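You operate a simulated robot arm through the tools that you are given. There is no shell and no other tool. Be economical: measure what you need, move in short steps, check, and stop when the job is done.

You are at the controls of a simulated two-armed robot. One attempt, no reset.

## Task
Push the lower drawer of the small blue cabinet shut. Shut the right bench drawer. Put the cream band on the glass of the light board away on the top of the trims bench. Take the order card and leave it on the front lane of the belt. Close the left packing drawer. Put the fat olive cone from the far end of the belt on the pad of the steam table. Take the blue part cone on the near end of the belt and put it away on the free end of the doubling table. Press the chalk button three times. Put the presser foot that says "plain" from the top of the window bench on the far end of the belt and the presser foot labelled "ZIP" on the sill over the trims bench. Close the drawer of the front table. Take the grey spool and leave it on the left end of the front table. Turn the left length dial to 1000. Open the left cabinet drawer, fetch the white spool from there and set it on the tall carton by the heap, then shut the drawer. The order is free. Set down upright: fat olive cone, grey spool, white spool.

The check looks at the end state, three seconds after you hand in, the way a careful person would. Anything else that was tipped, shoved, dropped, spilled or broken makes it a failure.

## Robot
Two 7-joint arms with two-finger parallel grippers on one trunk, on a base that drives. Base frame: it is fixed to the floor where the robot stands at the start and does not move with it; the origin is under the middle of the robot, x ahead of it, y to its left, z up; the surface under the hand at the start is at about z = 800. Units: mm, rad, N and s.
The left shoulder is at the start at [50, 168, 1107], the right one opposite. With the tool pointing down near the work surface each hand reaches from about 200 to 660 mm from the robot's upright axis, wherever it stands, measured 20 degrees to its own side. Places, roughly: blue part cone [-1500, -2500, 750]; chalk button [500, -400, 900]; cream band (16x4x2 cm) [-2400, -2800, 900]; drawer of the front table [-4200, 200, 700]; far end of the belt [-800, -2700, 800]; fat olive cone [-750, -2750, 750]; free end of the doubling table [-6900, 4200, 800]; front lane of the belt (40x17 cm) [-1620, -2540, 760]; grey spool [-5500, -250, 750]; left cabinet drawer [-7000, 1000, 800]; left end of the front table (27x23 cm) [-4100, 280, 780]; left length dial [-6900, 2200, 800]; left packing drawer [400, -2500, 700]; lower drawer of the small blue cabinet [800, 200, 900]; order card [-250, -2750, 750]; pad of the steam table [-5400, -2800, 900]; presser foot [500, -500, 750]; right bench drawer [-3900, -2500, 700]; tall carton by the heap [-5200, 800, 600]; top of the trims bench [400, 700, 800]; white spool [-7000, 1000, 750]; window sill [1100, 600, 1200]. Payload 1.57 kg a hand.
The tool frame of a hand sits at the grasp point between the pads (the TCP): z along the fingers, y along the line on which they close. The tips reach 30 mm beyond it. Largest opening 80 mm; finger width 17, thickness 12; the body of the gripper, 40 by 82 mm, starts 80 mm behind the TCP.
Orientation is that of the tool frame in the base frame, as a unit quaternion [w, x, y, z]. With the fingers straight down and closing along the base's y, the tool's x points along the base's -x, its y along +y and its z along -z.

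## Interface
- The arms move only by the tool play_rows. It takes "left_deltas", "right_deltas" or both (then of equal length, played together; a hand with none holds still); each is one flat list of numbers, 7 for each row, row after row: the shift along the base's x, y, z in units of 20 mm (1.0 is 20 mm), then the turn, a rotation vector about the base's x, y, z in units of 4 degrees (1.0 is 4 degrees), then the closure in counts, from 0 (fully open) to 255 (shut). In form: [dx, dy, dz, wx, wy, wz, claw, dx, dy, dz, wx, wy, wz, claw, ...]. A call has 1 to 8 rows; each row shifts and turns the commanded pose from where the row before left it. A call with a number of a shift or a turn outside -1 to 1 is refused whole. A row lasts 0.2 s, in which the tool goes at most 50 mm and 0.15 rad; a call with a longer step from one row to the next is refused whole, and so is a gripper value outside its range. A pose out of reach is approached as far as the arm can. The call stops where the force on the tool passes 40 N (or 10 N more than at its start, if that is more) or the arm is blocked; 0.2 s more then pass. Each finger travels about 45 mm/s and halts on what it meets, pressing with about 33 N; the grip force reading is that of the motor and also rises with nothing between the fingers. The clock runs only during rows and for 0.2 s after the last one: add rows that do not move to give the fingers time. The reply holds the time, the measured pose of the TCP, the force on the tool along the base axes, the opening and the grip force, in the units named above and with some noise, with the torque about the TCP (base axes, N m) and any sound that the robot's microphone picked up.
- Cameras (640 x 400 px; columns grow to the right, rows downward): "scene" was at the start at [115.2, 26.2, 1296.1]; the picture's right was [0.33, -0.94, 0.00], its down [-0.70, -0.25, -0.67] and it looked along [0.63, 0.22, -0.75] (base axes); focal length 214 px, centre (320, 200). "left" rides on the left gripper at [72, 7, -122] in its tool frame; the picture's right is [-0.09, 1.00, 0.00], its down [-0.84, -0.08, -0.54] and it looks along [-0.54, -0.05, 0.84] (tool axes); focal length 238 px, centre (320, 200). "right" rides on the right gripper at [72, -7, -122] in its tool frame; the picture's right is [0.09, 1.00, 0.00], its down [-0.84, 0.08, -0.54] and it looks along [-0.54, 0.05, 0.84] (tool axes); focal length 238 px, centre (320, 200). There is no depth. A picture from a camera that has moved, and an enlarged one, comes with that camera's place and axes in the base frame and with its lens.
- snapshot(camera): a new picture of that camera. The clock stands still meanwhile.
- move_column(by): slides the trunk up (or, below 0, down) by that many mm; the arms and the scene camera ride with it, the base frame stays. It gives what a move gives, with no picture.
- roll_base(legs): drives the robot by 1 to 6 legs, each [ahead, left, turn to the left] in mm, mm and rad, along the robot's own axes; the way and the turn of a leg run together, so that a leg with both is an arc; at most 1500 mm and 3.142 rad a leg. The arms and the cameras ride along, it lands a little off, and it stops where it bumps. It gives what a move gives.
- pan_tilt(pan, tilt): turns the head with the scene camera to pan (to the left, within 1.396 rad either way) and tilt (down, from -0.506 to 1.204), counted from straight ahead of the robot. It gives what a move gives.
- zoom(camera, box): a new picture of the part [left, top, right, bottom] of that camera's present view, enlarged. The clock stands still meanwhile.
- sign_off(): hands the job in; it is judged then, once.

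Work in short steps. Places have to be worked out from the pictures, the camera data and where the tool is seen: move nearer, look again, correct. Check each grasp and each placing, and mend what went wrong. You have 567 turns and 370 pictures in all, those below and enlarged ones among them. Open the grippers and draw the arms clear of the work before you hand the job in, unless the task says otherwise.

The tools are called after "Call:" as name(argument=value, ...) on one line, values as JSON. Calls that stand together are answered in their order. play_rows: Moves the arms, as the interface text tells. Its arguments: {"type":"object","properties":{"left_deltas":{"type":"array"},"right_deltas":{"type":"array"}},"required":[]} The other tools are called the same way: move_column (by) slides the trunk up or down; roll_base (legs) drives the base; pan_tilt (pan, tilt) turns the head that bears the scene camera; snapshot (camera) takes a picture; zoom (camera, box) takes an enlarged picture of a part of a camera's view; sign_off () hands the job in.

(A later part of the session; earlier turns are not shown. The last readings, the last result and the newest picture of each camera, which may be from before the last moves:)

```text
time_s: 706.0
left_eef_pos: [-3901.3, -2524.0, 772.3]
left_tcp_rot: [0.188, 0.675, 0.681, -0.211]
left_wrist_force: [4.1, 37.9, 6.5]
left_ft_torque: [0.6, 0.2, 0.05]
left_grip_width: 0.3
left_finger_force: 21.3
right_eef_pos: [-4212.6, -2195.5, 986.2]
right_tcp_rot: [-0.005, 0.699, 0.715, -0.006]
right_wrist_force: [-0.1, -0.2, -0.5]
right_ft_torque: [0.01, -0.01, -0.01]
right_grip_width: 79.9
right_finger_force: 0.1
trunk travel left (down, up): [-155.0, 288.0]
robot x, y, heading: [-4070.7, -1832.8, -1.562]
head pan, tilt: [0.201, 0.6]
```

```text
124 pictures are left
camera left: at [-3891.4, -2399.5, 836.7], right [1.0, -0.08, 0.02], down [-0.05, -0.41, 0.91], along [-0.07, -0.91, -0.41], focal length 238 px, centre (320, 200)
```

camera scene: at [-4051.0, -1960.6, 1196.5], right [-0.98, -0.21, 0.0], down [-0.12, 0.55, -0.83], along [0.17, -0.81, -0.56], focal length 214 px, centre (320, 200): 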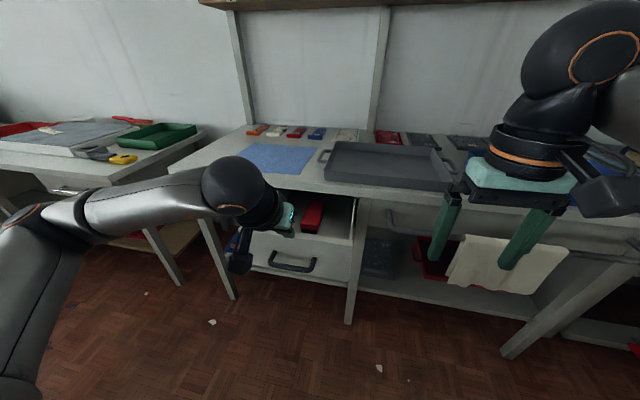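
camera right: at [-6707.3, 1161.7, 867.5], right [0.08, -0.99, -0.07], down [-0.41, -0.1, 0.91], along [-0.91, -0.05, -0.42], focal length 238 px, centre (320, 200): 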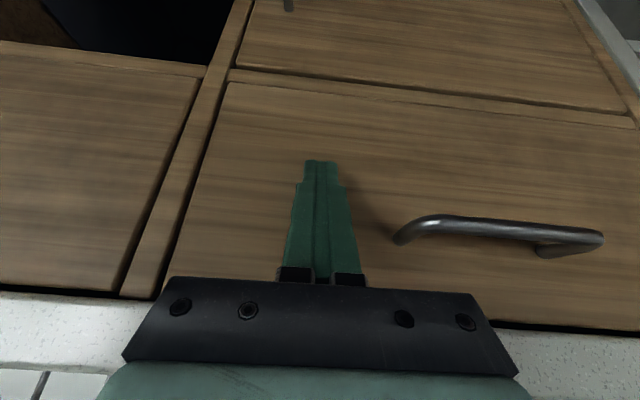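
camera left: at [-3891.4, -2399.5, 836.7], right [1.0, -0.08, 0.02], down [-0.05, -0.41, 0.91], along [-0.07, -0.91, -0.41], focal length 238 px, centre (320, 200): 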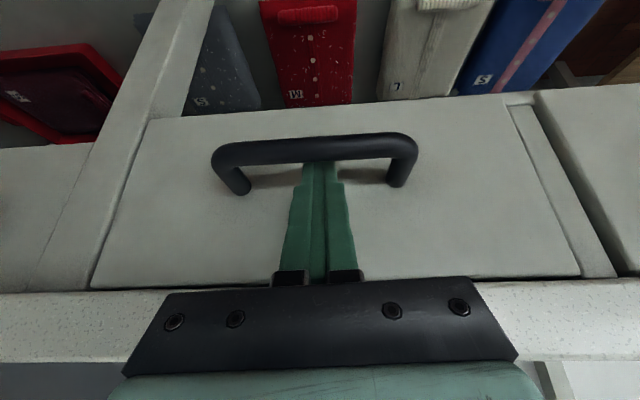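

Right bench drawer is shut. Retract, restore hand and column, and go to the light board.

Call:
play_rows(left_deltas=[0, 0.9, 0.1, 0, 0, 0, 255, 0, 0.9, 0.2, 0, 0, 0, 255, 0, 0.9, 0.5, 0, 0, 0, 255, 0, 0.9, 0.5, 1, 0, 0, 255, 0, 0.9, 0.5, 1, 0, 0, 255, 0, 0.9, 0.5, 1, 0, 0, 255, 0, 0.9, 0.5, 1, 0, 0, 255, 0, 0.9, 0.5, 1, 0, 0, 255])

Call:
play_rows(left_deltas=[0, 0.5, 0.8, 1, 0, 0, 255, 0, 0.5, 0.8, 1, 0, 0, 255, 0, 0.5, 0.8, 0.3, 0, 0, 0, 0, 0.5, 0.8, 0, 0, 0, 0, 0, 0, 0.8, 0, 0, 0, 0])

Call:
move_column(by=150)

Call:
zoom(camera="scene", box=[180, 120, 420, 300])

Call:
roll_base(legs=[[40, 1500, 0]])

Call:
pan_tilt(pan=0.0, tilt=0.6)

Call:
snapshot(camera="scene")

```text
time_s: 707.8
left_eef_pos: [-3901.5, -2385.3, 839.5]
left_tcp_rot: [0.07, 0.698, 0.706, -0.093]
left_wrist_force: [-0.7, -0.2, 0.1]
left_ft_torque: [0.02, -0.03, -0.01]
left_grip_width: 0.0
left_finger_force: 21.1
right_eef_pos: [-4212.9, -2198.4, 985.0]
right_tcp_rot: [-0.005, 0.699, 0.715, -0.004]
right_wrist_force: [0.7, 0.3, 0.1]
right_ft_torque: [0.02, -0.01, -0.01]
right_grip_width: 79.8
right_finger_force: 0.1
trunk travel left (down, up): [-155.0, 288.0]
robot x, y, heading: [-4066.4, -1832.1, -1.568]
head pan, tilt: [0.201, 0.6]
```

```text
time_s: 709.0
left_eef_pos: [-3901.8, -2347.5, 918.8]
left_tcp_rot: [0.014, 0.702, 0.711, -0.036]
left_wrist_force: [-0.3, 0.5, 0.5]
left_ft_torque: [0.02, -0.01, 0.0]
left_grip_width: 68.0
left_finger_force: 0.0
right_eef_pos: [-4212.1, -2198.0, 984.5]
right_tcp_rot: [-0.005, 0.699, 0.715, -0.004]
right_wrist_force: [0.5, -0.1, 0.5]
right_ft_torque: [0.01, -0.03, -0.01]
right_grip_width: 80.0
right_finger_force: 0.0
trunk travel left (down, up): [-155.0, 288.0]
robot x, y, heading: [-4068.7, -1831.8, -1.563]
head pan, tilt: [0.201, 0.6]
```

```text
time_s: 710.8
left_eef_pos: [-3900.6, -2346.6, 1069.7]
left_tcp_rot: [0.014, 0.701, 0.712, -0.036]
left_wrist_force: [0.6, 0.3, 1.0]
left_ft_torque: [0.01, 0.0, -0.02]
left_grip_width: 80.3
left_finger_force: 0.1
right_eef_pos: [-4213.1, -2198.2, 1134.9]
right_tcp_rot: [-0.005, 0.699, 0.715, -0.004]
right_wrist_force: [-0.1, -0.4, -0.9]
right_ft_torque: [0.02, 0.04, -0.03]
right_grip_width: 80.3
right_finger_force: 0.1
trunk travel left (down, up): [-305.0, 138.0]
robot x, y, heading: [-4072.9, -1832.4, -1.568]
head pan, tilt: [0.201, 0.6]
```

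```text
2.22 times, centred on (300, 210) of scene
camera zoom: at [-4051.0, -1960.7, 1346.4], right [-0.98, -0.21, 0.0], down [-0.12, 0.55, -0.82], along [0.17, -0.81, -0.57], focal length 477 px, centre (364, 178)
```

zoom: 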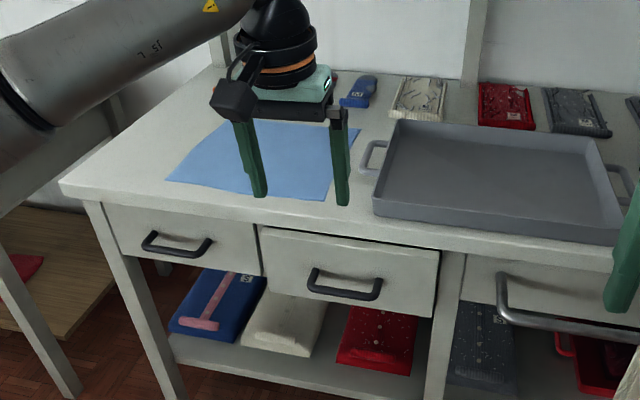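

```text
refused: leg 1 is longer than a leg can be; nothing moved
```

```text
time_s: 711.5
left_eef_pos: [-3900.7, -2346.4, 1068.8]
left_tcp_rot: [0.013, 0.701, 0.712, -0.036]
left_wrist_force: [-0.2, 0.5, -0.6]
left_ft_torque: [0.01, 0.02, 0.0]
left_grip_width: 80.0
left_finger_force: 0.0
right_eef_pos: [-4212.2, -2199.0, 1134.7]
right_tcp_rot: [-0.006, 0.699, 0.715, -0.003]
right_wrist_force: [-0.5, 0.6, 0.7]
right_ft_torque: [0.0, -0.02, 0.03]
right_grip_width: 79.7
right_finger_force: 0.0
trunk travel left (down, up): [-305.0, 138.0]
robot x, y, heading: [-4068.5, -1836.9, -1.563]
head pan, tilt: [0.0, 0.6]
```

```text
122 pictures are left
camera scene: at [-4068.6, -1962.5, 1346.5], right [-1.0, -0.01, 0.0], down [0.0, 0.56, -0.83], along [0.01, -0.83, -0.56], focal length 214 px, centre (320, 200)
```

scene: 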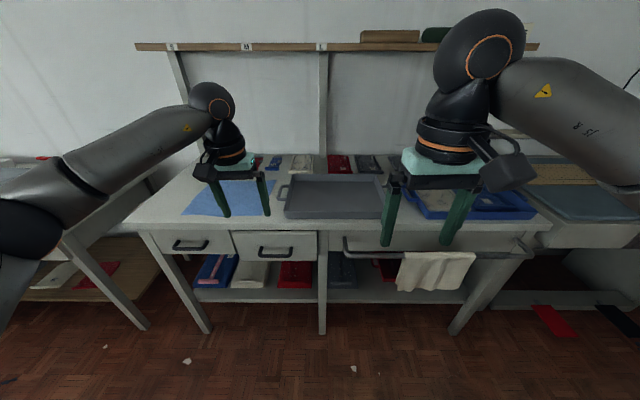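

Check whether the right drawer is truly flush.

Call:
zoom(camera="scene", box=[140, 215, 340, 275])

```text
3.20 times, centred on (240, 245) of scene
camera zoom: at [-4068.6, -1962.5, 1346.5], right [-1.0, -0.01, 0.0], down [0.0, 0.56, -0.83], along [0.01, -0.83, -0.56], focal length 686 px, centre (576, 56)
```

zoom: 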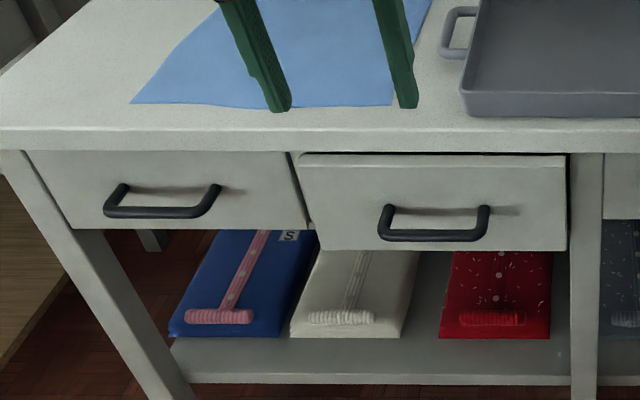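

It still protrudes ~30–40 mm — the earlier stop was probably the fingers meeting the bench edge. I'll push again lower, on the handle. Re-approach.

Call:
move_column(by=-180)

Call:
play_rows(left_deltas=[0, 0.5, -0.6, -1, 0, 0, 255, 0, 0.5, -0.6, -1, 0, 0, 255, 0, 0.5, -0.6, -1, 0, 0, 255, 0, 0, -0.6, -1, 0, 0, 255, 0, 0, -0.6, -1, 0, 0, 255, 0, 0, -0.6, -1, 0, 0, 255, 0, 0, -0.6, -1, 0, 0, 255, 0, 0, -0.6, -1, 0, 0, 255])

Call:
play_rows(left_deltas=[0, -0.3, -0.6, -1, 0, 0, 255, 0, -0.3, -0.6, -1, 0, 0, 255, 0, -0.3, -0.6, -1, 0, 0, 255])

Call:
snapshot(camera="left")

```text
time_s: 713.5
left_eef_pos: [-3900.7, -2345.8, 888.5]
left_tcp_rot: [0.014, 0.701, 0.712, -0.036]
left_wrist_force: [0.5, 0.0, 0.8]
left_ft_torque: [0.01, 0.0, -0.01]
left_grip_width: 79.8
left_finger_force: 0.0
right_eef_pos: [-4212.0, -2198.3, 954.8]
right_tcp_rot: [-0.005, 0.699, 0.715, -0.005]
right_wrist_force: [0.0, -1.0, -0.6]
right_ft_torque: [-0.01, -0.05, -0.05]
right_grip_width: 79.8
right_finger_force: 0.0
trunk travel left (down, up): [-125.0, 318.0]
robot x, y, heading: [-4071.0, -1835.3, -1.565]
head pan, tilt: [0.0, 0.6]
```

```text
time_s: 715.3
left_eef_pos: [-3900.6, -2316.2, 792.2]
left_tcp_rot: [0.207, 0.671, 0.674, -0.232]
left_wrist_force: [-0.4, 1.0, 1.5]
left_ft_torque: [-0.04, -0.02, 0.0]
left_grip_width: 0.0
left_finger_force: 21.1
right_eef_pos: [-4212.9, -2198.5, 955.2]
right_tcp_rot: [-0.006, 0.699, 0.715, -0.005]
right_wrist_force: [-0.3, -0.1, -0.6]
right_ft_torque: [0.0, 0.0, -0.04]
right_grip_width: 79.8
right_finger_force: 0.0
trunk travel left (down, up): [-125.0, 318.0]
robot x, y, heading: [-4071.5, -1837.1, -1.561]
head pan, tilt: [0.0, 0.6]
```

```text
time_s: 716.1
left_eef_pos: [-3901.1, -2333.8, 756.3]
left_tcp_rot: [0.276, 0.645, 0.646, -0.3]
left_wrist_force: [0.0, 0.5, -0.5]
left_ft_torque: [-0.03, 0.02, 0.02]
left_grip_width: 0.0
left_finger_force: 21.0
right_eef_pos: [-4213.1, -2199.0, 955.2]
right_tcp_rot: [-0.006, 0.7, 0.715, -0.004]
right_wrist_force: [0.7, -0.9, -1.1]
right_ft_torque: [0.01, 0.01, -0.01]
right_grip_width: 80.1
right_finger_force: 0.0
trunk travel left (down, up): [-125.0, 318.0]
robot x, y, heading: [-4071.8, -1839.0, -1.567]
head pan, tilt: [0.0, 0.6]
```

```text
120 pictures are left
camera left: at [-3891.4, -2196.5, 785.0], right [1.0, -0.08, 0.04], down [-0.05, -0.15, 0.99], along [-0.07, -0.98, -0.16], focal length 238 px, centre (320, 200)
```

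left: 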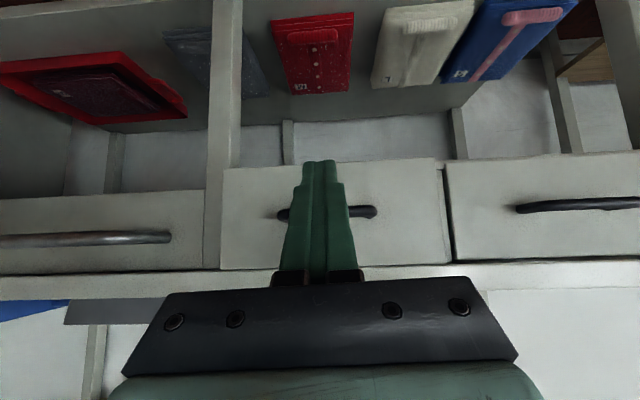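

Measured more carefully: the right drawer's face (z 680–830, handle z≈745) is ~23 mm proud of its left neighbor. Push again on the face above the handle and watch the position.

Call:
play_rows(left_deltas=[0, 0, 0.9, 0, 0, 0, 255, 0, 0, 0.9, 0, 0, 0, 255, 0, -0.9, 0, 0, 0, 0, 255, 0, -0.9, 0, 0, 0, 0, 255, 0, -0.9, 0, 0, 0, 0, 255, 0, -0.9, 0, 0, 0, 0, 255, 0, -0.9, 0, 0, 0, 0, 255, 0, -0.9, 0, 0, 0, 0, 255])

Call:
play_rows(left_deltas=[0, -0.9, 0, 0, 0, 0, 255, 0, -0.9, 0, 0, 0, 0, 255, 0, -0.5, 0, 0, 0, 0, 255, 0, -0.3, 0, 0, 0, 0, 255, 0, -0.3, 0, 0, 0, 0, 255, 0, -0.3, 0, 0, 0, 0, 255, 0, -0.3, 0, 0, 0, 0, 255, 0, -0.3, 0, 0, 0, 0, 255])

Call:
snapshot(camera="left")

```text
time_s: 717.9
left_eef_pos: [-3901.7, -2442.3, 792.8]
left_tcp_rot: [0.275, 0.646, 0.646, -0.3]
left_wrist_force: [-0.9, -1.0, 0.3]
left_ft_torque: [-0.01, 0.02, -0.03]
left_grip_width: 0.0
left_finger_force: 21.6
right_eef_pos: [-4211.9, -2199.1, 954.7]
right_tcp_rot: [-0.006, 0.699, 0.715, -0.004]
right_wrist_force: [0.5, 0.2, -0.1]
right_ft_torque: [0.0, -0.02, 0.03]
right_grip_width: 80.0
right_finger_force: 0.0
trunk travel left (down, up): [-125.0, 318.0]
robot x, y, heading: [-4072.0, -1833.7, -1.564]
head pan, tilt: [0.0, 0.6]
```

```text
time_s: 719.7
left_eef_pos: [-3901.6, -2517.7, 792.8]
left_tcp_rot: [0.275, 0.646, 0.646, -0.301]
left_wrist_force: [-0.8, -1.0, -0.9]
left_ft_torque: [-0.03, -0.02, -0.01]
left_grip_width: 0.0
left_finger_force: 21.8
right_eef_pos: [-4213.1, -2198.5, 954.7]
right_tcp_rot: [-0.006, 0.699, 0.715, -0.004]
right_wrist_force: [0.5, -0.4, 1.1]
right_ft_torque: [0.0, -0.04, 0.02]
right_grip_width: 80.0
right_finger_force: 0.0
trunk travel left (down, up): [-125.0, 318.0]
robot x, y, heading: [-4068.8, -1837.6, -1.565]
head pan, tilt: [0.0, 0.6]
```

```text
119 pictures are left
camera left: at [-3890.8, -2380.6, 821.5], right [1.0, -0.08, 0.04], down [-0.05, -0.16, 0.99], along [-0.07, -0.98, -0.16], focal length 238 px, centre (320, 200)
```

left: 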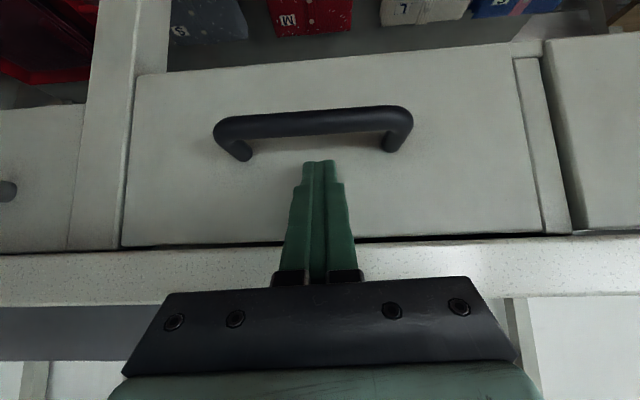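

The face is flush with the frame stile here. Nudge further to contact the face to confirm.

Call:
play_rows(left_deltas=[0, -0.3, 0, 0, 0, 0, 255, 0, -0.3, 0, 0, 0, 0, 255, 0, -0.3, 0, 0, 0, 0, 255, 0, -0.3, 0, 0, 0, 0, 255, 0, -0.3, 0, 0, 0, 0, 255, 0, -0.3, 0, 0, 0, 0, 255])

Call:
snapshot(camera="left")

```text
time_s: 720.2
left_eef_pos: [-3901.6, -2520.0, 792.2]
left_tcp_rot: [0.272, 0.646, 0.649, -0.296]
left_wrist_force: [0.7, 18.2, 6.1]
left_ft_torque: [0.07, 0.02, 0.04]
left_grip_width: 0.0
left_finger_force: 21.4
right_eef_pos: [-4212.3, -2196.1, 955.2]
right_tcp_rot: [-0.005, 0.698, 0.716, -0.005]
right_wrist_force: [-0.3, 0.2, 0.5]
right_ft_torque: [0.0, 0.02, 0.02]
right_grip_width: 80.2
right_finger_force: 0.2
trunk travel left (down, up): [-125.0, 318.0]
robot x, y, heading: [-4071.3, -1831.2, -1.561]
head pan, tilt: [0.0, 0.6]
stopped in row 2 (left hand): the force on the tool passed its limit at 49 N (the readings are from after the stop); the commanded pose is now the measured one
```

```text
118 pictures are left
camera left: at [-3891.3, -2383.0, 822.3], right [1.0, -0.07, 0.03], down [-0.05, -0.17, 0.98], along [-0.07, -0.98, -0.17], focal length 238 px, centre (320, 200)
```

left: 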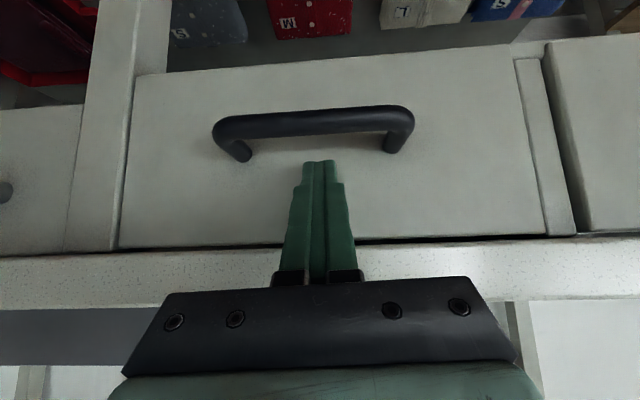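

Hard stop at face y≈−2543. Back off and take one more look from the front.

Call:
play_rows(left_deltas=[0, 0.9, 0, 0, 0, 0, 255, 0, 0.9, 0.2, 0, 0, 0, 255, 0, 0.9, 0.5, 1, 0, 0, 255, 0, 0.9, 0.5, 1, 0, 0, 255, 0, 0.9, 0.5, 1, 0, 0, 255, 0, 0.9, 0.5, 1, 0, 0, 255, 0, 0.9, 0.5, 1, 0, 0, 255, 0, 0.9, 0.5, 1, 0, 0, 255])

Call:
play_rows(left_deltas=[0, 0.5, 0.8, 1, 0, 0, 255, 0, 0.5, 0.8, 1, 0, 0, 255, 0, 0.5, 0.8, 1, 0, 0, 0, 0, 0.5, 0.8, 1, 0, 0, 0, 0, 0, 0.8, 1, 0, 0, 0, 0, 0, 0.8, 0.3, 0, 0, 0, 0, 0, 0.8, 0, 0, 0, 0])

Call:
pan_tilt(pan=0.3, tilt=0.7)

Call:
zoom(camera="scene", box=[220, 160, 440, 300])

```text
time_s: 722.0
left_eef_pos: [-3900.8, -2376.4, 853.0]
left_tcp_rot: [0.13, 0.689, 0.696, -0.154]
left_wrist_force: [-0.2, -0.1, -0.3]
left_ft_torque: [-0.01, -0.03, -0.01]
left_grip_width: 0.1
left_finger_force: 21.2
right_eef_pos: [-4212.8, -2197.8, 955.6]
right_tcp_rot: [-0.005, 0.699, 0.715, -0.005]
right_wrist_force: [-0.8, 0.8, 0.2]
right_ft_torque: [0.02, -0.01, -0.01]
right_grip_width: 80.0
right_finger_force: 0.1
trunk travel left (down, up): [-125.0, 318.0]
robot x, y, heading: [-4071.6, -1835.1, -1.566]
head pan, tilt: [0.0, 0.6]
```

```text
time_s: 723.6
left_eef_pos: [-3901.3, -2336.7, 965.9]
left_tcp_rot: [0.003, 0.702, 0.712, -0.024]
left_wrist_force: [-0.1, 0.0, -0.5]
left_ft_torque: [-0.02, -0.02, 0.01]
left_grip_width: 80.3
left_finger_force: 0.1
right_eef_pos: [-4212.1, -2198.2, 954.3]
right_tcp_rot: [-0.005, 0.699, 0.715, -0.005]
right_wrist_force: [-0.4, -0.2, 0.2]
right_ft_torque: [0.01, -0.04, 0.0]
right_grip_width: 79.9
right_finger_force: 0.2
trunk travel left (down, up): [-125.0, 318.0]
robot x, y, heading: [-4072.8, -1833.4, -1.561]
head pan, tilt: [0.0, 0.6]
```

```text
time_s: 724.4
left_eef_pos: [-3901.3, -2336.5, 966.0]
left_tcp_rot: [0.003, 0.701, 0.713, -0.023]
left_wrist_force: [-0.9, -0.4, -0.6]
left_ft_torque: [0.01, -0.04, -0.01]
left_grip_width: 80.1
left_finger_force: 0.1
right_eef_pos: [-4212.7, -2197.7, 954.3]
right_tcp_rot: [-0.005, 0.699, 0.715, -0.005]
right_wrist_force: [0.7, 0.4, -0.1]
right_ft_torque: [-0.03, -0.03, -0.03]
right_grip_width: 79.8
right_finger_force: 0.0
trunk travel left (down, up): [-125.0, 318.0]
robot x, y, heading: [-4072.7, -1831.8, -1.566]
head pan, tilt: [0.3, 0.7]
```

```text
2.86 times, centred on (330, 230) of scene
camera zoom: at [-4043.4, -1954.5, 1157.9], right [-0.95, -0.3, 0.0], down [-0.19, 0.61, -0.77], along [0.23, -0.73, -0.64], focal length 613 px, centre (291, 114)
```

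zoom: 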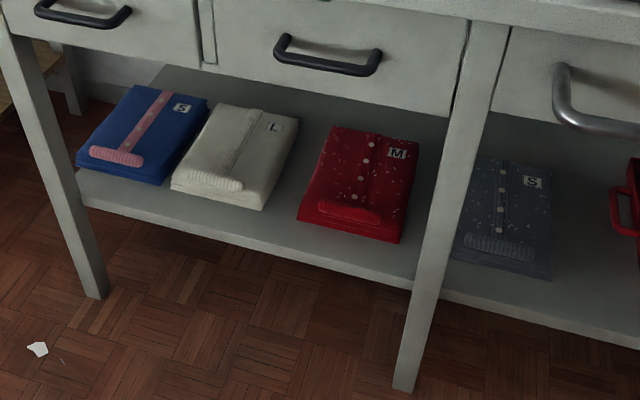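

Both faces are now flush: the right bench drawer is shut. Raise the column and drive to the light board.

Call:
move_column(by=150)

Call:
roll_base(legs=[[0, 1495, 0], [150, 40, 0]])

Call:
pan_tilt(pan=0.2, tilt=0.7)

Call:
snapshot(camera="scene")

```text
time_s: 726.2
left_eef_pos: [-3901.4, -2338.5, 1114.0]
left_tcp_rot: [0.002, 0.701, 0.712, -0.024]
left_wrist_force: [0.3, -0.2, 0.6]
left_ft_torque: [-0.02, 0.0, -0.01]
left_grip_width: 80.0
left_finger_force: 0.1
right_eef_pos: [-4212.0, -2198.4, 1104.3]
right_tcp_rot: [-0.006, 0.699, 0.715, -0.004]
right_wrist_force: [0.6, -1.0, -0.6]
right_ft_torque: [0.03, 0.0, 0.01]
right_grip_width: 79.8
right_finger_force: 0.0
trunk travel left (down, up): [-275.0, 168.0]
robot x, y, heading: [-4068.8, -1835.1, -1.565]
head pan, tilt: [0.3, 0.7]
```

```text
time_s: 740.4
left_eef_pos: [-2363.1, -2471.3, 1115.4]
left_tcp_rot: [0.003, 0.698, 0.715, -0.024]
left_wrist_force: [-0.4, -1.0, 0.1]
left_ft_torque: [0.06, 0.02, -0.02]
left_grip_width: 80.0
left_finger_force: 0.0
right_eef_pos: [-2675.1, -2332.6, 1105.1]
right_tcp_rot: [-0.006, 0.696, 0.718, -0.005]
right_wrist_force: [0.2, -0.1, 0.5]
right_ft_torque: [0.03, 0.0, 0.03]
right_grip_width: 80.0
right_finger_force: 0.1
trunk travel left (down, up): [-275.0, 168.0]
robot x, y, heading: [-2539.9, -1962.7, -1.553]
head pan, tilt: [0.3, 0.7]
```

```text
time_s: 741.1
left_eef_pos: [-2362.0, -2469.4, 1115.1]
left_tcp_rot: [0.003, 0.699, 0.715, -0.024]
left_wrist_force: [-0.1, 0.2, -0.8]
left_ft_torque: [-0.04, -0.02, -0.02]
left_grip_width: 80.1
left_finger_force: 0.0
right_eef_pos: [-2674.3, -2331.8, 1103.6]
right_tcp_rot: [-0.005, 0.695, 0.719, -0.004]
right_wrist_force: [-0.4, -1.3, -0.4]
right_ft_torque: [-0.02, 0.02, 0.01]
right_grip_width: 80.1
right_finger_force: 0.0
trunk travel left (down, up): [-275.0, 168.0]
robot x, y, heading: [-2536.1, -1970.6, -1.554]
head pan, tilt: [0.201, 0.7]
```

```text
116 pictures are left
camera scene: at [-2516.1, -2089.4, 1307.9], right [-0.98, -0.22, 0.0], down [-0.14, 0.63, -0.76], along [0.16, -0.75, -0.64], focal length 214 px, centre (320, 200)
```

scene: 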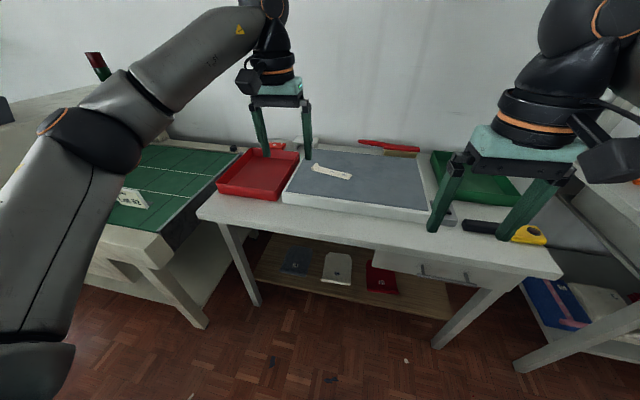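

Cream band at about [-2416,-2772]. Drive 215 closer and view with the left hand.

Call:
roll_base(legs=[[215, 0, -0.015]])

Call:
snapshot(camera="left")

Call:
snapshot(camera="scene")

```text
time_s: 742.7
left_eef_pos: [-2369.0, -2686.2, 1114.8]
left_tcp_rot: [0.003, 0.704, 0.71, -0.025]
left_wrist_force: [0.6, 0.3, -0.1]
left_ft_torque: [0.01, 0.02, -0.03]
left_grip_width: 80.1
left_finger_force: 0.0
right_eef_pos: [-2678.4, -2543.7, 1104.6]
right_tcp_rot: [-0.006, 0.702, 0.712, -0.005]
right_wrist_force: [-1.1, 0.5, -0.5]
right_ft_torque: [0.0, -0.02, -0.03]
right_grip_width: 80.0
right_finger_force: 0.0
trunk travel left (down, up): [-275.0, 168.0]
robot x, y, heading: [-2536.5, -2179.2, -1.57]
head pan, tilt: [0.201, 0.7]
```

```text
115 pictures are left
camera left: at [-2358.2, -2611.6, 1234.4], right [1.0, -0.08, -0.03], down [-0.05, -0.82, 0.57], along [-0.07, -0.57, -0.82], focal length 238 px, centre (320, 200)
```

left: 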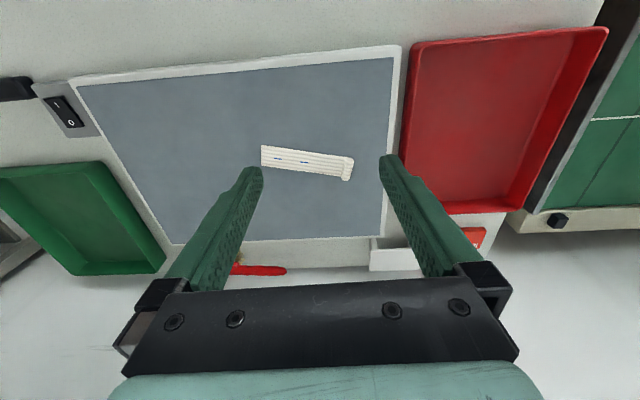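

```text
114 pictures are left
camera scene: at [-2516.4, -2304.4, 1307.8], right [-0.98, -0.2, 0.0], down [-0.13, 0.63, -0.76], along [0.15, -0.75, -0.64], focal length 214 px, centre (320, 200)
```

scene: 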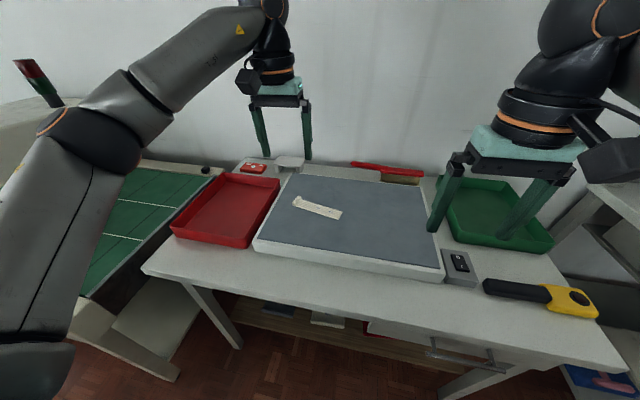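

Band center ≈[-2408,-2783,870], its axis −11° off x. Drive 20 mm ahead, rotate the left hand +79° so it closes across the band.

Call:
roll_base(legs=[[20, 0, 0]])

Call:
play_rows(left_deltas=[-0.1, -0.1, -0.2, 0, 0, 1, 0, -0.1, -0.1, -0.2, 0, 0, 1, 0, -0.1, -0.1, -0.2, 0, 0, 1, 0, -0.1, -0.1, -0.2, 0, 0, 1, 0, -0.1, -0.1, -0.2, 0, 0, 1, 0, -0.1, -0.1, -0.2, 0, 0, 1, 0, -0.1, -0.1, -0.2, 0, 0, 1, 0, -0.1, -0.1, -0.2, 0, 0, 1, 0])

Call:
play_rows(left_deltas=[-0.1, -0.1, -0.2, 0, 0, 1, 0, -0.1, -0.1, -0.2, 0, 0, 1, 0, -0.1, -0.1, -0.2, 0, 0, 1, 0, -0.1, -0.1, -0.2, 0, 0, 1, 0, -0.1, -0.1, -0.2, 0, 0, 1, 0, -0.1, -0.1, -0.2, 0, 0, 1, 0, -0.1, -0.1, -0.2, 0, 0, 1, 0, -0.1, -0.1, -0.2, 0, 0, 1, 0])

Call:
play_rows(left_deltas=[-0.1, -0.5, -0.5, 0, 0, 1, 0, -0.1, -0.5, -0.5, 0, 0, 1, 0, 0, -0.5, -0.5, 0, 0, 1, 0, 0, -0.3, -0.5, 0, 0, 0.75, 0])

Call:
snapshot(camera="left")

```text
time_s: 743.5
left_eef_pos: [-2369.1, -2706.5, 1114.7]
left_tcp_rot: [0.003, 0.704, 0.71, -0.023]
left_wrist_force: [-0.3, 0.0, 0.0]
left_ft_torque: [0.03, 0.03, -0.01]
left_grip_width: 80.2
left_finger_force: 0.1
right_eef_pos: [-2679.3, -2563.3, 1105.7]
right_tcp_rot: [-0.007, 0.701, 0.713, -0.003]
right_wrist_force: [-0.6, -0.5, 0.3]
right_ft_torque: [0.07, 0.0, 0.0]
right_grip_width: 80.0
right_finger_force: 0.1
trunk travel left (down, up): [-275.0, 168.0]
robot x, y, heading: [-2533.0, -2199.3, -1.569]
head pan, tilt: [0.201, 0.7]
```

```text
time_s: 745.3
left_eef_pos: [-2385.9, -2722.4, 1083.9]
left_tcp_rot: [0.01, 0.48, 0.877, -0.022]
left_wrist_force: [-0.5, 0.2, 0.1]
left_ft_torque: [-0.02, -0.03, -0.05]
left_grip_width: 79.6
left_finger_force: 0.0
right_eef_pos: [-2678.1, -2563.4, 1104.7]
right_tcp_rot: [-0.006, 0.701, 0.713, -0.005]
right_wrist_force: [-0.3, 0.2, 0.4]
right_ft_torque: [0.0, 0.01, 0.01]
right_grip_width: 80.0
right_finger_force: 0.1
trunk travel left (down, up): [-275.0, 168.0]
robot x, y, heading: [-2533.0, -2197.9, -1.574]
head pan, tilt: [0.201, 0.7]
```

```text
time_s: 747.1
left_eef_pos: [-2401.2, -2737.6, 1052.0]
left_tcp_rot: [0.015, 0.22, 0.975, -0.018]
left_wrist_force: [0.1, 0.7, 0.5]
left_ft_torque: [0.0, -0.01, -0.03]
left_grip_width: 80.0
left_finger_force: 0.2
right_eef_pos: [-2678.5, -2564.3, 1105.7]
right_tcp_rot: [-0.005, 0.701, 0.713, -0.005]
right_wrist_force: [0.0, -1.0, -0.6]
right_ft_torque: [-0.03, 0.03, -0.05]
right_grip_width: 79.9
right_finger_force: 0.2
trunk travel left (down, up): [-275.0, 168.0]
robot x, y, heading: [-2534.1, -2201.1, -1.571]
head pan, tilt: [0.201, 0.7]
```

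```text
time_s: 748.1
left_eef_pos: [-2404.7, -2774.3, 1011.6]
left_tcp_rot: [0.018, 0.091, 0.996, -0.017]
left_wrist_force: [-0.3, -0.2, 0.0]
left_ft_torque: [-0.01, -0.02, 0.0]
left_grip_width: 80.0
left_finger_force: 0.1
right_eef_pos: [-2678.9, -2563.6, 1104.8]
right_tcp_rot: [-0.006, 0.701, 0.713, -0.004]
right_wrist_force: [-0.4, 0.3, 0.2]
right_ft_torque: [0.02, 0.01, -0.01]
right_grip_width: 80.1
right_finger_force: 0.0
trunk travel left (down, up): [-275.0, 168.0]
robot x, y, heading: [-2533.1, -2199.2, -1.568]
head pan, tilt: [0.201, 0.7]
```

```text
113 pictures are left
camera left: at [-2477.0, -2751.0, 1130.8], right [0.27, 0.96, -0.03], down [0.79, -0.21, 0.58], along [0.55, -0.18, -0.82], focal length 238 px, centre (320, 200)
```

left: 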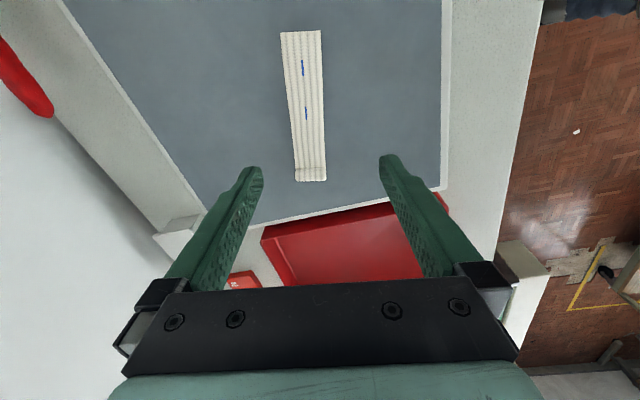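

Band ≈[-2418,-2787], aligned in yaw. Shift and descend partway.

Call:
play_rows(left_deltas=[-0.3, -0.3, -0.9, 0, 0, 0, 0, -0.3, -0.3, -0.9, 0, 0, 0, 0, 0, 0, -0.9, 0, 0, 0, 0, 0, 0, -0.9, 0, 0, 0, 0])

Call:
snapshot(camera="left")

Call:
zoom(camera="scene", box=[230, 120, 400, 270])

```text
time_s: 749.1
left_eef_pos: [-2417.3, -2785.8, 938.2]
left_tcp_rot: [0.017, 0.092, 0.995, -0.017]
left_wrist_force: [-0.9, 0.4, 0.5]
left_ft_torque: [0.01, 0.02, -0.03]
left_grip_width: 80.2
left_finger_force: 0.0
right_eef_pos: [-2678.2, -2564.0, 1104.9]
right_tcp_rot: [-0.006, 0.701, 0.713, -0.004]
right_wrist_force: [-0.2, 0.1, -0.2]
right_ft_torque: [-0.01, 0.04, 0.0]
right_grip_width: 80.1
right_finger_force: 0.0
trunk travel left (down, up): [-275.0, 168.0]
robot x, y, heading: [-2532.0, -2199.2, -1.577]
head pan, tilt: [0.201, 0.7]
```

```text
112 pictures are left
camera left: at [-2489.1, -2762.9, 1058.3], right [0.27, 0.96, -0.03], down [0.79, -0.21, 0.57], along [0.55, -0.18, -0.82], focal length 238 px, centre (320, 200)
```

left: 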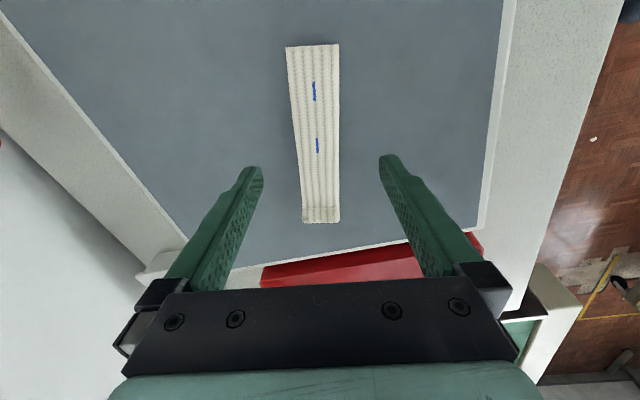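

```text
2.67 times, centred on (315, 195) of scene
camera zoom: at [-2516.3, -2323.6, 1307.9], right [-0.98, -0.2, 0.0], down [-0.13, 0.63, -0.76], along [0.15, -0.75, -0.64], focal length 572 px, centre (333, 213)
```

zoom: 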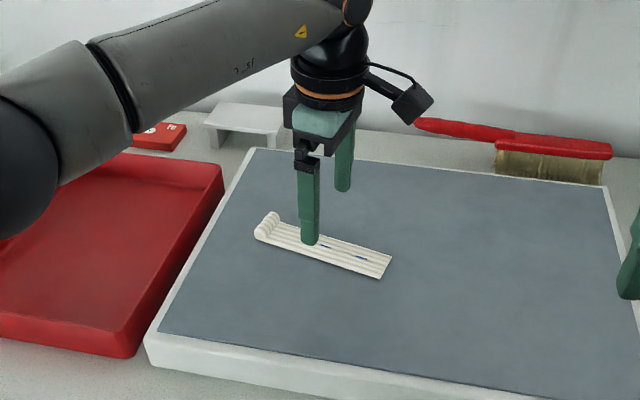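

Glass ≈ z 850. Descend slowly to just above the glass and close across the band.

Call:
play_rows(left_deltas=[-0.2, -0.2, -0.8, 0, 0, 0, 0, 0, 0, -0.8, 0, 0, 0, 0, 0, 0, -0.4, 0, 0, 0, 0, 0, 0, -0.2, 0, 0, 0, 0, 0, 0, -0.2, 0, 0, 0, 0, 0, 0, -0.15, 0, 0, 0, 0])

Call:
zoom(camera="left", box=[200, 20, 440, 260])

Call:
zoom(camera="scene", box=[270, 160, 370, 240])

```text
time_s: 750.5
left_eef_pos: [-2421.0, -2788.7, 888.6]
left_tcp_rot: [0.017, 0.092, 0.995, -0.016]
left_wrist_force: [-0.1, -0.8, 0.7]
left_ft_torque: [-0.03, -0.03, -0.02]
left_grip_width: 80.0
left_finger_force: 0.0
right_eef_pos: [-2679.0, -2563.5, 1105.2]
right_tcp_rot: [-0.006, 0.701, 0.713, -0.004]
right_wrist_force: [-1.0, -0.4, 0.1]
right_ft_torque: [0.01, 0.01, 0.03]
right_grip_width: 80.1
right_finger_force: 0.0
trunk travel left (down, up): [-275.0, 168.0]
robot x, y, heading: [-2533.1, -2199.8, -1.576]
head pan, tilt: [0.201, 0.7]
```

```text
1.67 times, centred on (320, 140) of left
camera zoom: at [-2492.8, -2766.7, 1007.9], right [0.27, 0.96, -0.03], down [0.79, -0.21, 0.57], along [0.55, -0.18, -0.82], focal length 397 px, centre (320, 300)
```

zoom: 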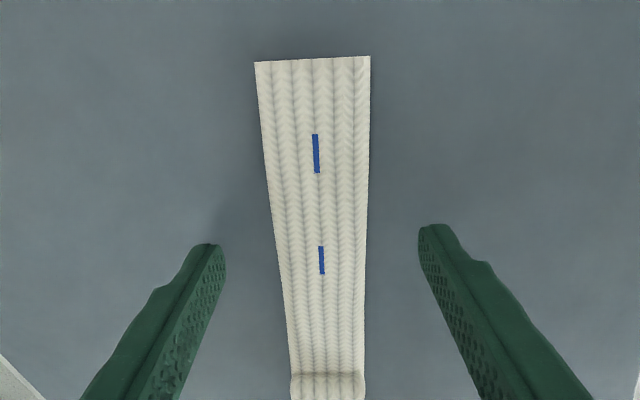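

```text
5.00 times, centred on (320, 200) of scene
camera zoom: at [-2516.3, -2323.5, 1307.9], right [-0.98, -0.2, 0.0], down [-0.13, 0.63, -0.76], along [0.15, -0.75, -0.64], focal length 1072 px, centre (320, 200)
```

zoom: 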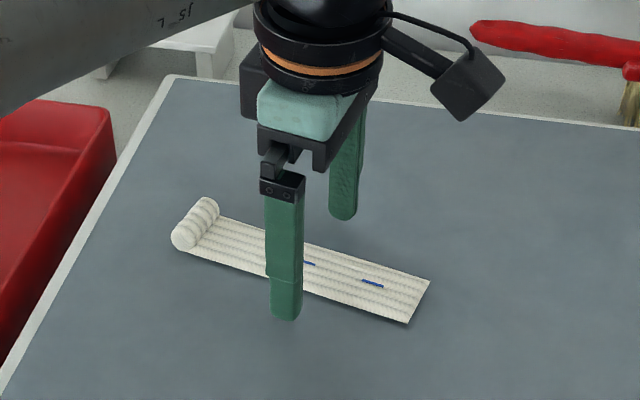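

The band is thin, with a thicker roll (≈20 mm) at its +x end near [-2341,-2810]. I'll take it by the roll: slide the open hand along, then lower and close.

Call:
play_rows(left_deltas=[0.75, -0.2, 0.2, 0, 0, 0, 0, 0.75, -0.2, 0, 0, 0, 0, 0, 0.75, -0.2, 0, 0, 0, 0, 0, 0.75, -0.2, 0, 0, 0, 0, 0, 0.75, -0.2, 0, 0, 0, 0, 0])

Call:
snapshot(camera="left")

Call:
zoom(camera="scene", box=[270, 160, 370, 240])

```text
time_s: 751.7
left_eef_pos: [-2346.1, -2809.3, 891.7]
left_tcp_rot: [0.017, 0.092, 0.995, -0.017]
left_wrist_force: [-0.7, 0.1, -0.2]
left_ft_torque: [0.01, -0.01, 0.02]
left_grip_width: 80.0
left_finger_force: 0.0
right_eef_pos: [-2678.4, -2564.1, 1105.6]
right_tcp_rot: [-0.006, 0.701, 0.713, -0.005]
right_wrist_force: [-0.8, 0.9, 0.0]
right_ft_torque: [0.03, 0.0, 0.01]
right_grip_width: 80.1
right_finger_force: 0.0
trunk travel left (down, up): [-275.0, 168.0]
robot x, y, heading: [-2532.7, -2199.9, -1.571]
head pan, tilt: [0.201, 0.7]
```

```text
108 pictures are left
camera left: at [-2418.4, -2787.1, 1011.8], right [0.27, 0.96, -0.03], down [0.79, -0.21, 0.57], along [0.55, -0.18, -0.82], focal length 238 px, centre (320, 200)
```

left: 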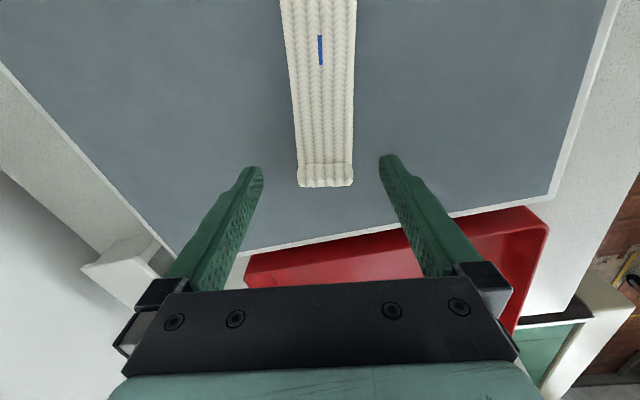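

```text
5.00 times, centred on (320, 200) of scene
camera zoom: at [-2516.2, -2323.5, 1307.9], right [-0.98, -0.2, 0.0], down [-0.13, 0.63, -0.76], along [0.15, -0.75, -0.64], focal length 1072 px, centre (320, 200)
```

zoom: 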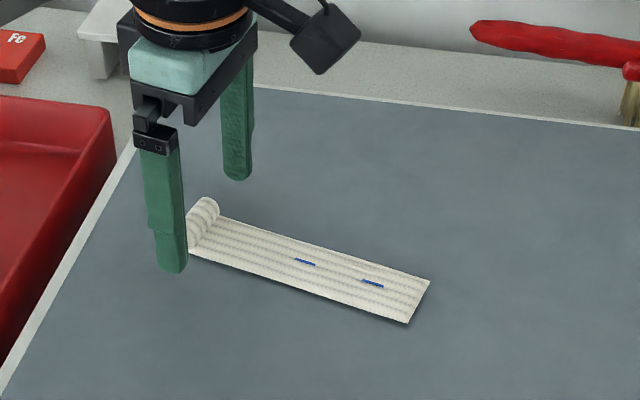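

Call:
play_rows(left_deltas=[0.25, -0.05, -0.2, 0, 0, 0, 0, 0, 0, -0.2, 0, 0, 0, 0, 0, 0, -0.1, 0, 0, 0, 0])

Call:
play_rows(left_deltas=[0, 0, 0, 0, 0, 0, 120, 0, 0, 0, 0, 0, 0, 200, 0, 0, 0, 0, 0, 0, 255, 0, 0, 0, 0, 0, 0, 255, 0, 0, 0, 0, 0, 0, 255])

Call:
zoom(camera="scene", box=[270, 160, 370, 240])

```text
time_s: 752.5
left_eef_pos: [-2341.0, -2811.1, 882.0]
left_tcp_rot: [0.017, 0.092, 0.995, -0.017]
left_wrist_force: [0.3, 0.5, 0.8]
left_ft_torque: [0.01, -0.03, -0.03]
left_grip_width: 79.9
left_finger_force: 0.1
right_eef_pos: [-2678.7, -2564.2, 1104.3]
right_tcp_rot: [-0.005, 0.701, 0.713, -0.004]
right_wrist_force: [0.1, 0.6, 0.1]
right_ft_torque: [0.0, 0.0, 0.0]
right_grip_width: 80.2
right_finger_force: 0.1
trunk travel left (down, up): [-275.0, 168.0]
robot x, y, heading: [-2533.0, -2202.0, -1.572]
head pan, tilt: [0.201, 0.7]
```

```text
time_s: 753.7
left_eef_pos: [-2341.4, -2809.8, 882.0]
left_tcp_rot: [0.017, 0.092, 0.995, -0.017]
left_wrist_force: [0.3, 0.6, 0.2]
left_ft_torque: [0.03, 0.03, -0.04]
left_grip_width: 39.4
left_finger_force: 33.3
right_eef_pos: [-2678.9, -2563.3, 1105.3]
right_tcp_rot: [-0.006, 0.701, 0.713, -0.005]
right_wrist_force: [0.2, -0.2, -0.9]
right_ft_torque: [0.0, 0.03, -0.01]
right_grip_width: 80.1
right_finger_force: 0.1
trunk travel left (down, up): [-275.0, 168.0]
robot x, y, heading: [-2534.7, -2200.5, -1.569]
head pan, tilt: [0.201, 0.7]
```

```text
5.00 times, centred on (320, 200) of scene
camera zoom: at [-2516.3, -2323.5, 1307.9], right [-0.98, -0.2, 0.0], down [-0.13, 0.63, -0.76], along [0.15, -0.75, -0.64], focal length 1072 px, centre (320, 200)
```

zoom: 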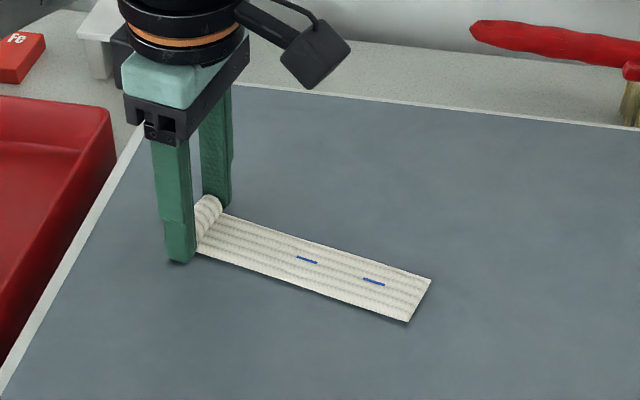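

Gripped at 39.4 mm. Lift and check.

Call:
play_rows(left_deltas=[0, 0, 0.2, 0, 0, 0, 255, 0, 0, 0.5, 0, 0, 0, 255, 0, 0.1, 0.8, 0, 0, 0, 255, 0, 0.3, 0.9, 0, 0, 0, 255, 0, 0.5, 0.9, 0, 0, 0, 255, 0, 0.8, 0.9, 0, 0, 0, 255, 0, 0.8, 0.9, 0, 0, 0, 255])

Call:
snapshot(camera="scene")

Call:
snapshot(camera="left")

```text
time_s: 755.3
left_eef_pos: [-2340.6, -2760.4, 982.7]
left_tcp_rot: [0.017, 0.092, 0.996, -0.016]
left_wrist_force: [-0.1, -0.1, 0.0]
left_ft_torque: [-0.03, 0.0, 0.0]
left_grip_width: 39.3
left_finger_force: 32.6
right_eef_pos: [-2678.9, -2563.3, 1104.8]
right_tcp_rot: [-0.005, 0.702, 0.712, -0.005]
right_wrist_force: [-0.7, -0.5, -0.2]
right_ft_torque: [0.01, 0.0, 0.02]
right_grip_width: 80.1
right_finger_force: 0.0
trunk travel left (down, up): [-275.0, 168.0]
robot x, y, heading: [-2536.5, -2197.8, -1.57]
head pan, tilt: [0.201, 0.7]
```

```text
105 pictures are left
camera scene: at [-2516.3, -2323.3, 1307.9], right [-0.98, -0.2, 0.0], down [-0.13, 0.63, -0.77], along [0.15, -0.75, -0.64], focal length 214 px, centre (320, 200)
```

scene: 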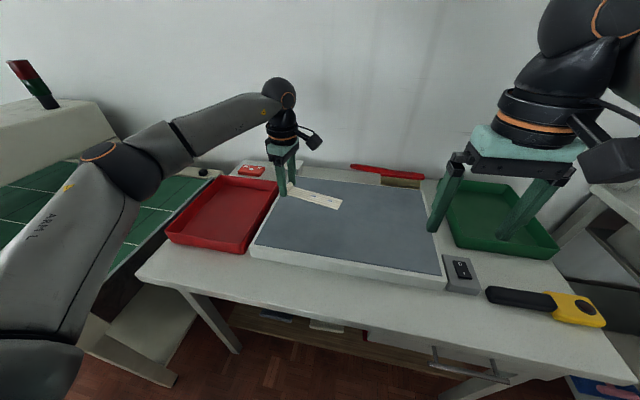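

```text
104 pictures are left
camera left: at [-2413.1, -2738.1, 1102.9], right [0.27, 0.96, -0.03], down [0.79, -0.21, 0.57], along [0.55, -0.18, -0.82], focal length 238 px, centre (320, 200)
```

left: 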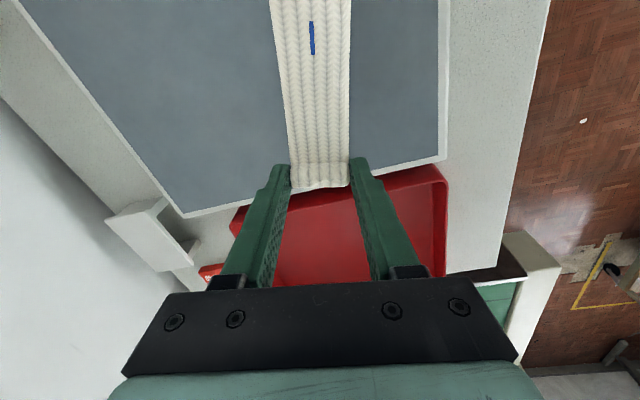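

Band held level. Retract and drive back east to the trims bench.

Call:
play_rows(left_deltas=[0, 0.9, 0.8, 0, 0, 0, 255, 0, 0.9, 0.8, 0, 0, 0, 255, 0, 0.9, 0.8, 0, 0, 0, 255, 0, 0.9, 0.8, 0, 0, 0, 255, 0, 0.9, 0.8, 0, 0, 0, 255, 0, 0.9, 0.8, 0, 0, 0, 255, 0, 0.9, 0, 0, 0, 0, 255, 0, 0.9, 0, 0, 0, 0, 255])

Call:
roll_base(legs=[[-350, 0, 0], [0, 1490, 0], [0, 900, 0]])

Call:
snapshot(camera="scene")

```text
time_s: 757.1
left_eef_pos: [-2340.3, -2618.0, 1078.3]
left_tcp_rot: [0.017, 0.092, 0.995, -0.019]
left_wrist_force: [0.4, 1.0, 0.0]
left_ft_torque: [0.0, -0.02, -0.01]
left_grip_width: 38.9
left_finger_force: 32.8
right_eef_pos: [-2679.2, -2564.1, 1104.0]
right_tcp_rot: [-0.006, 0.702, 0.712, -0.004]
right_wrist_force: [-0.2, -0.7, 0.2]
right_ft_torque: [-0.01, -0.01, -0.02]
right_grip_width: 80.4
right_finger_force: 0.1
trunk travel left (down, up): [-275.0, 168.0]
robot x, y, heading: [-2533.2, -2200.9, -1.573]
head pan, tilt: [0.201, 0.7]
```

```text
time_s: 780.2
left_eef_pos: [69.8, -2240.8, 1078.0]
left_tcp_rot: [0.017, 0.089, 0.996, -0.016]
left_wrist_force: [0.1, -0.4, -0.2]
left_ft_torque: [-0.01, 0.04, -0.01]
left_grip_width: 39.1
left_finger_force: 33.3
right_eef_pos: [-269.0, -2186.5, 1104.6]
right_tcp_rot: [-0.006, 0.7, 0.714, -0.005]
right_wrist_force: [0.0, 0.5, 0.1]
right_ft_torque: [-0.01, 0.01, 0.0]
right_grip_width: 79.8
right_finger_force: 0.0
trunk travel left (down, up): [-275.0, 168.0]
robot x, y, heading: [-125.7, -1822.4, -1.568]
head pan, tilt: [0.201, 0.7]
```

```text
103 pictures are left
camera scene: at [-107.5, -1946.2, 1307.9], right [-0.98, -0.2, 0.0], down [-0.13, 0.63, -0.76], along [0.16, -0.75, -0.64], focal length 214 px, centre (320, 200)
```

scene: 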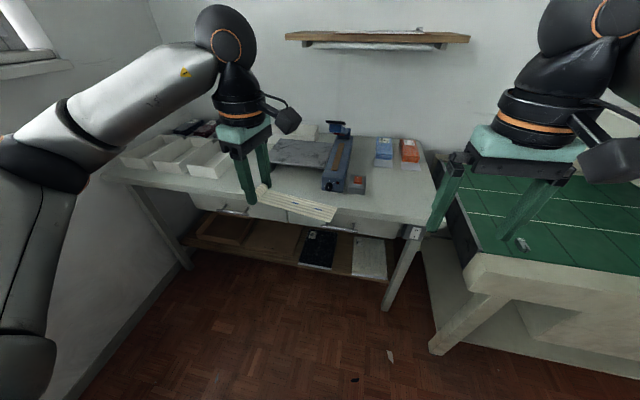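

Turn to face north and drive to the trims bench front.

Call:
roll_base(legs=[[0, 0, 3.138], [1500, 0, 0], [300, 0, 0], [0, -260, 0]])

Call:
pan_tilt(pan=-0.3, tilt=0.75)

Call:
snapshot(camera="scene")

```text
time_s: 799.2
left_eef_pos: [-154.1, 373.6, 1078.5]
left_tcp_rot: [-0.016, 0.997, -0.073, -0.017]
left_wrist_force: [0.4, 0.2, -0.1]
left_ft_torque: [0.03, -0.01, 0.01]
left_grip_width: 39.1
left_finger_force: 32.8
right_eef_pos: [184.9, 333.3, 1104.9]
right_tcp_rot: [-0.005, 0.726, -0.688, 0.005]
right_wrist_force: [0.3, -0.3, 0.0]
right_ft_torque: [0.02, -0.02, -0.02]
right_grip_width: 79.9
right_finger_force: 0.1
trunk travel left (down, up): [-275.0, 168.0]
robot x, y, heading: [55.2, -36.6, 1.608]
head pan, tilt: [0.201, 0.7]
```

```text
time_s: 800.1
left_eef_pos: [-155.6, 374.3, 1078.4]
left_tcp_rot: [-0.017, 0.997, -0.072, -0.018]
left_wrist_force: [-0.3, 0.1, -0.3]
left_ft_torque: [0.01, 0.02, 0.02]
left_grip_width: 38.8
left_finger_force: 32.6
right_eef_pos: [185.7, 333.0, 1104.7]
right_tcp_rot: [-0.005, 0.726, -0.688, 0.005]
right_wrist_force: [0.8, 0.8, 0.0]
right_ft_torque: [0.04, 0.02, 0.01]
right_grip_width: 79.9
right_finger_force: 0.1
trunk travel left (down, up): [-275.0, 168.0]
robot x, y, heading: [52.1, -36.6, 1.61]
head pan, tilt: [-0.3, 0.75]
```

```text
102 pictures are left
camera scene: at [75.5, 84.9, 1303.6], right [0.97, -0.26, 0.0], down [-0.18, -0.66, -0.73], along [0.19, 0.71, -0.68], focal length 214 px, centre (320, 200)
```

scene: 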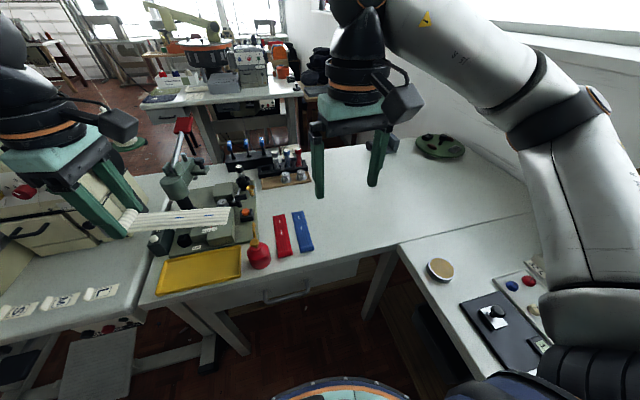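

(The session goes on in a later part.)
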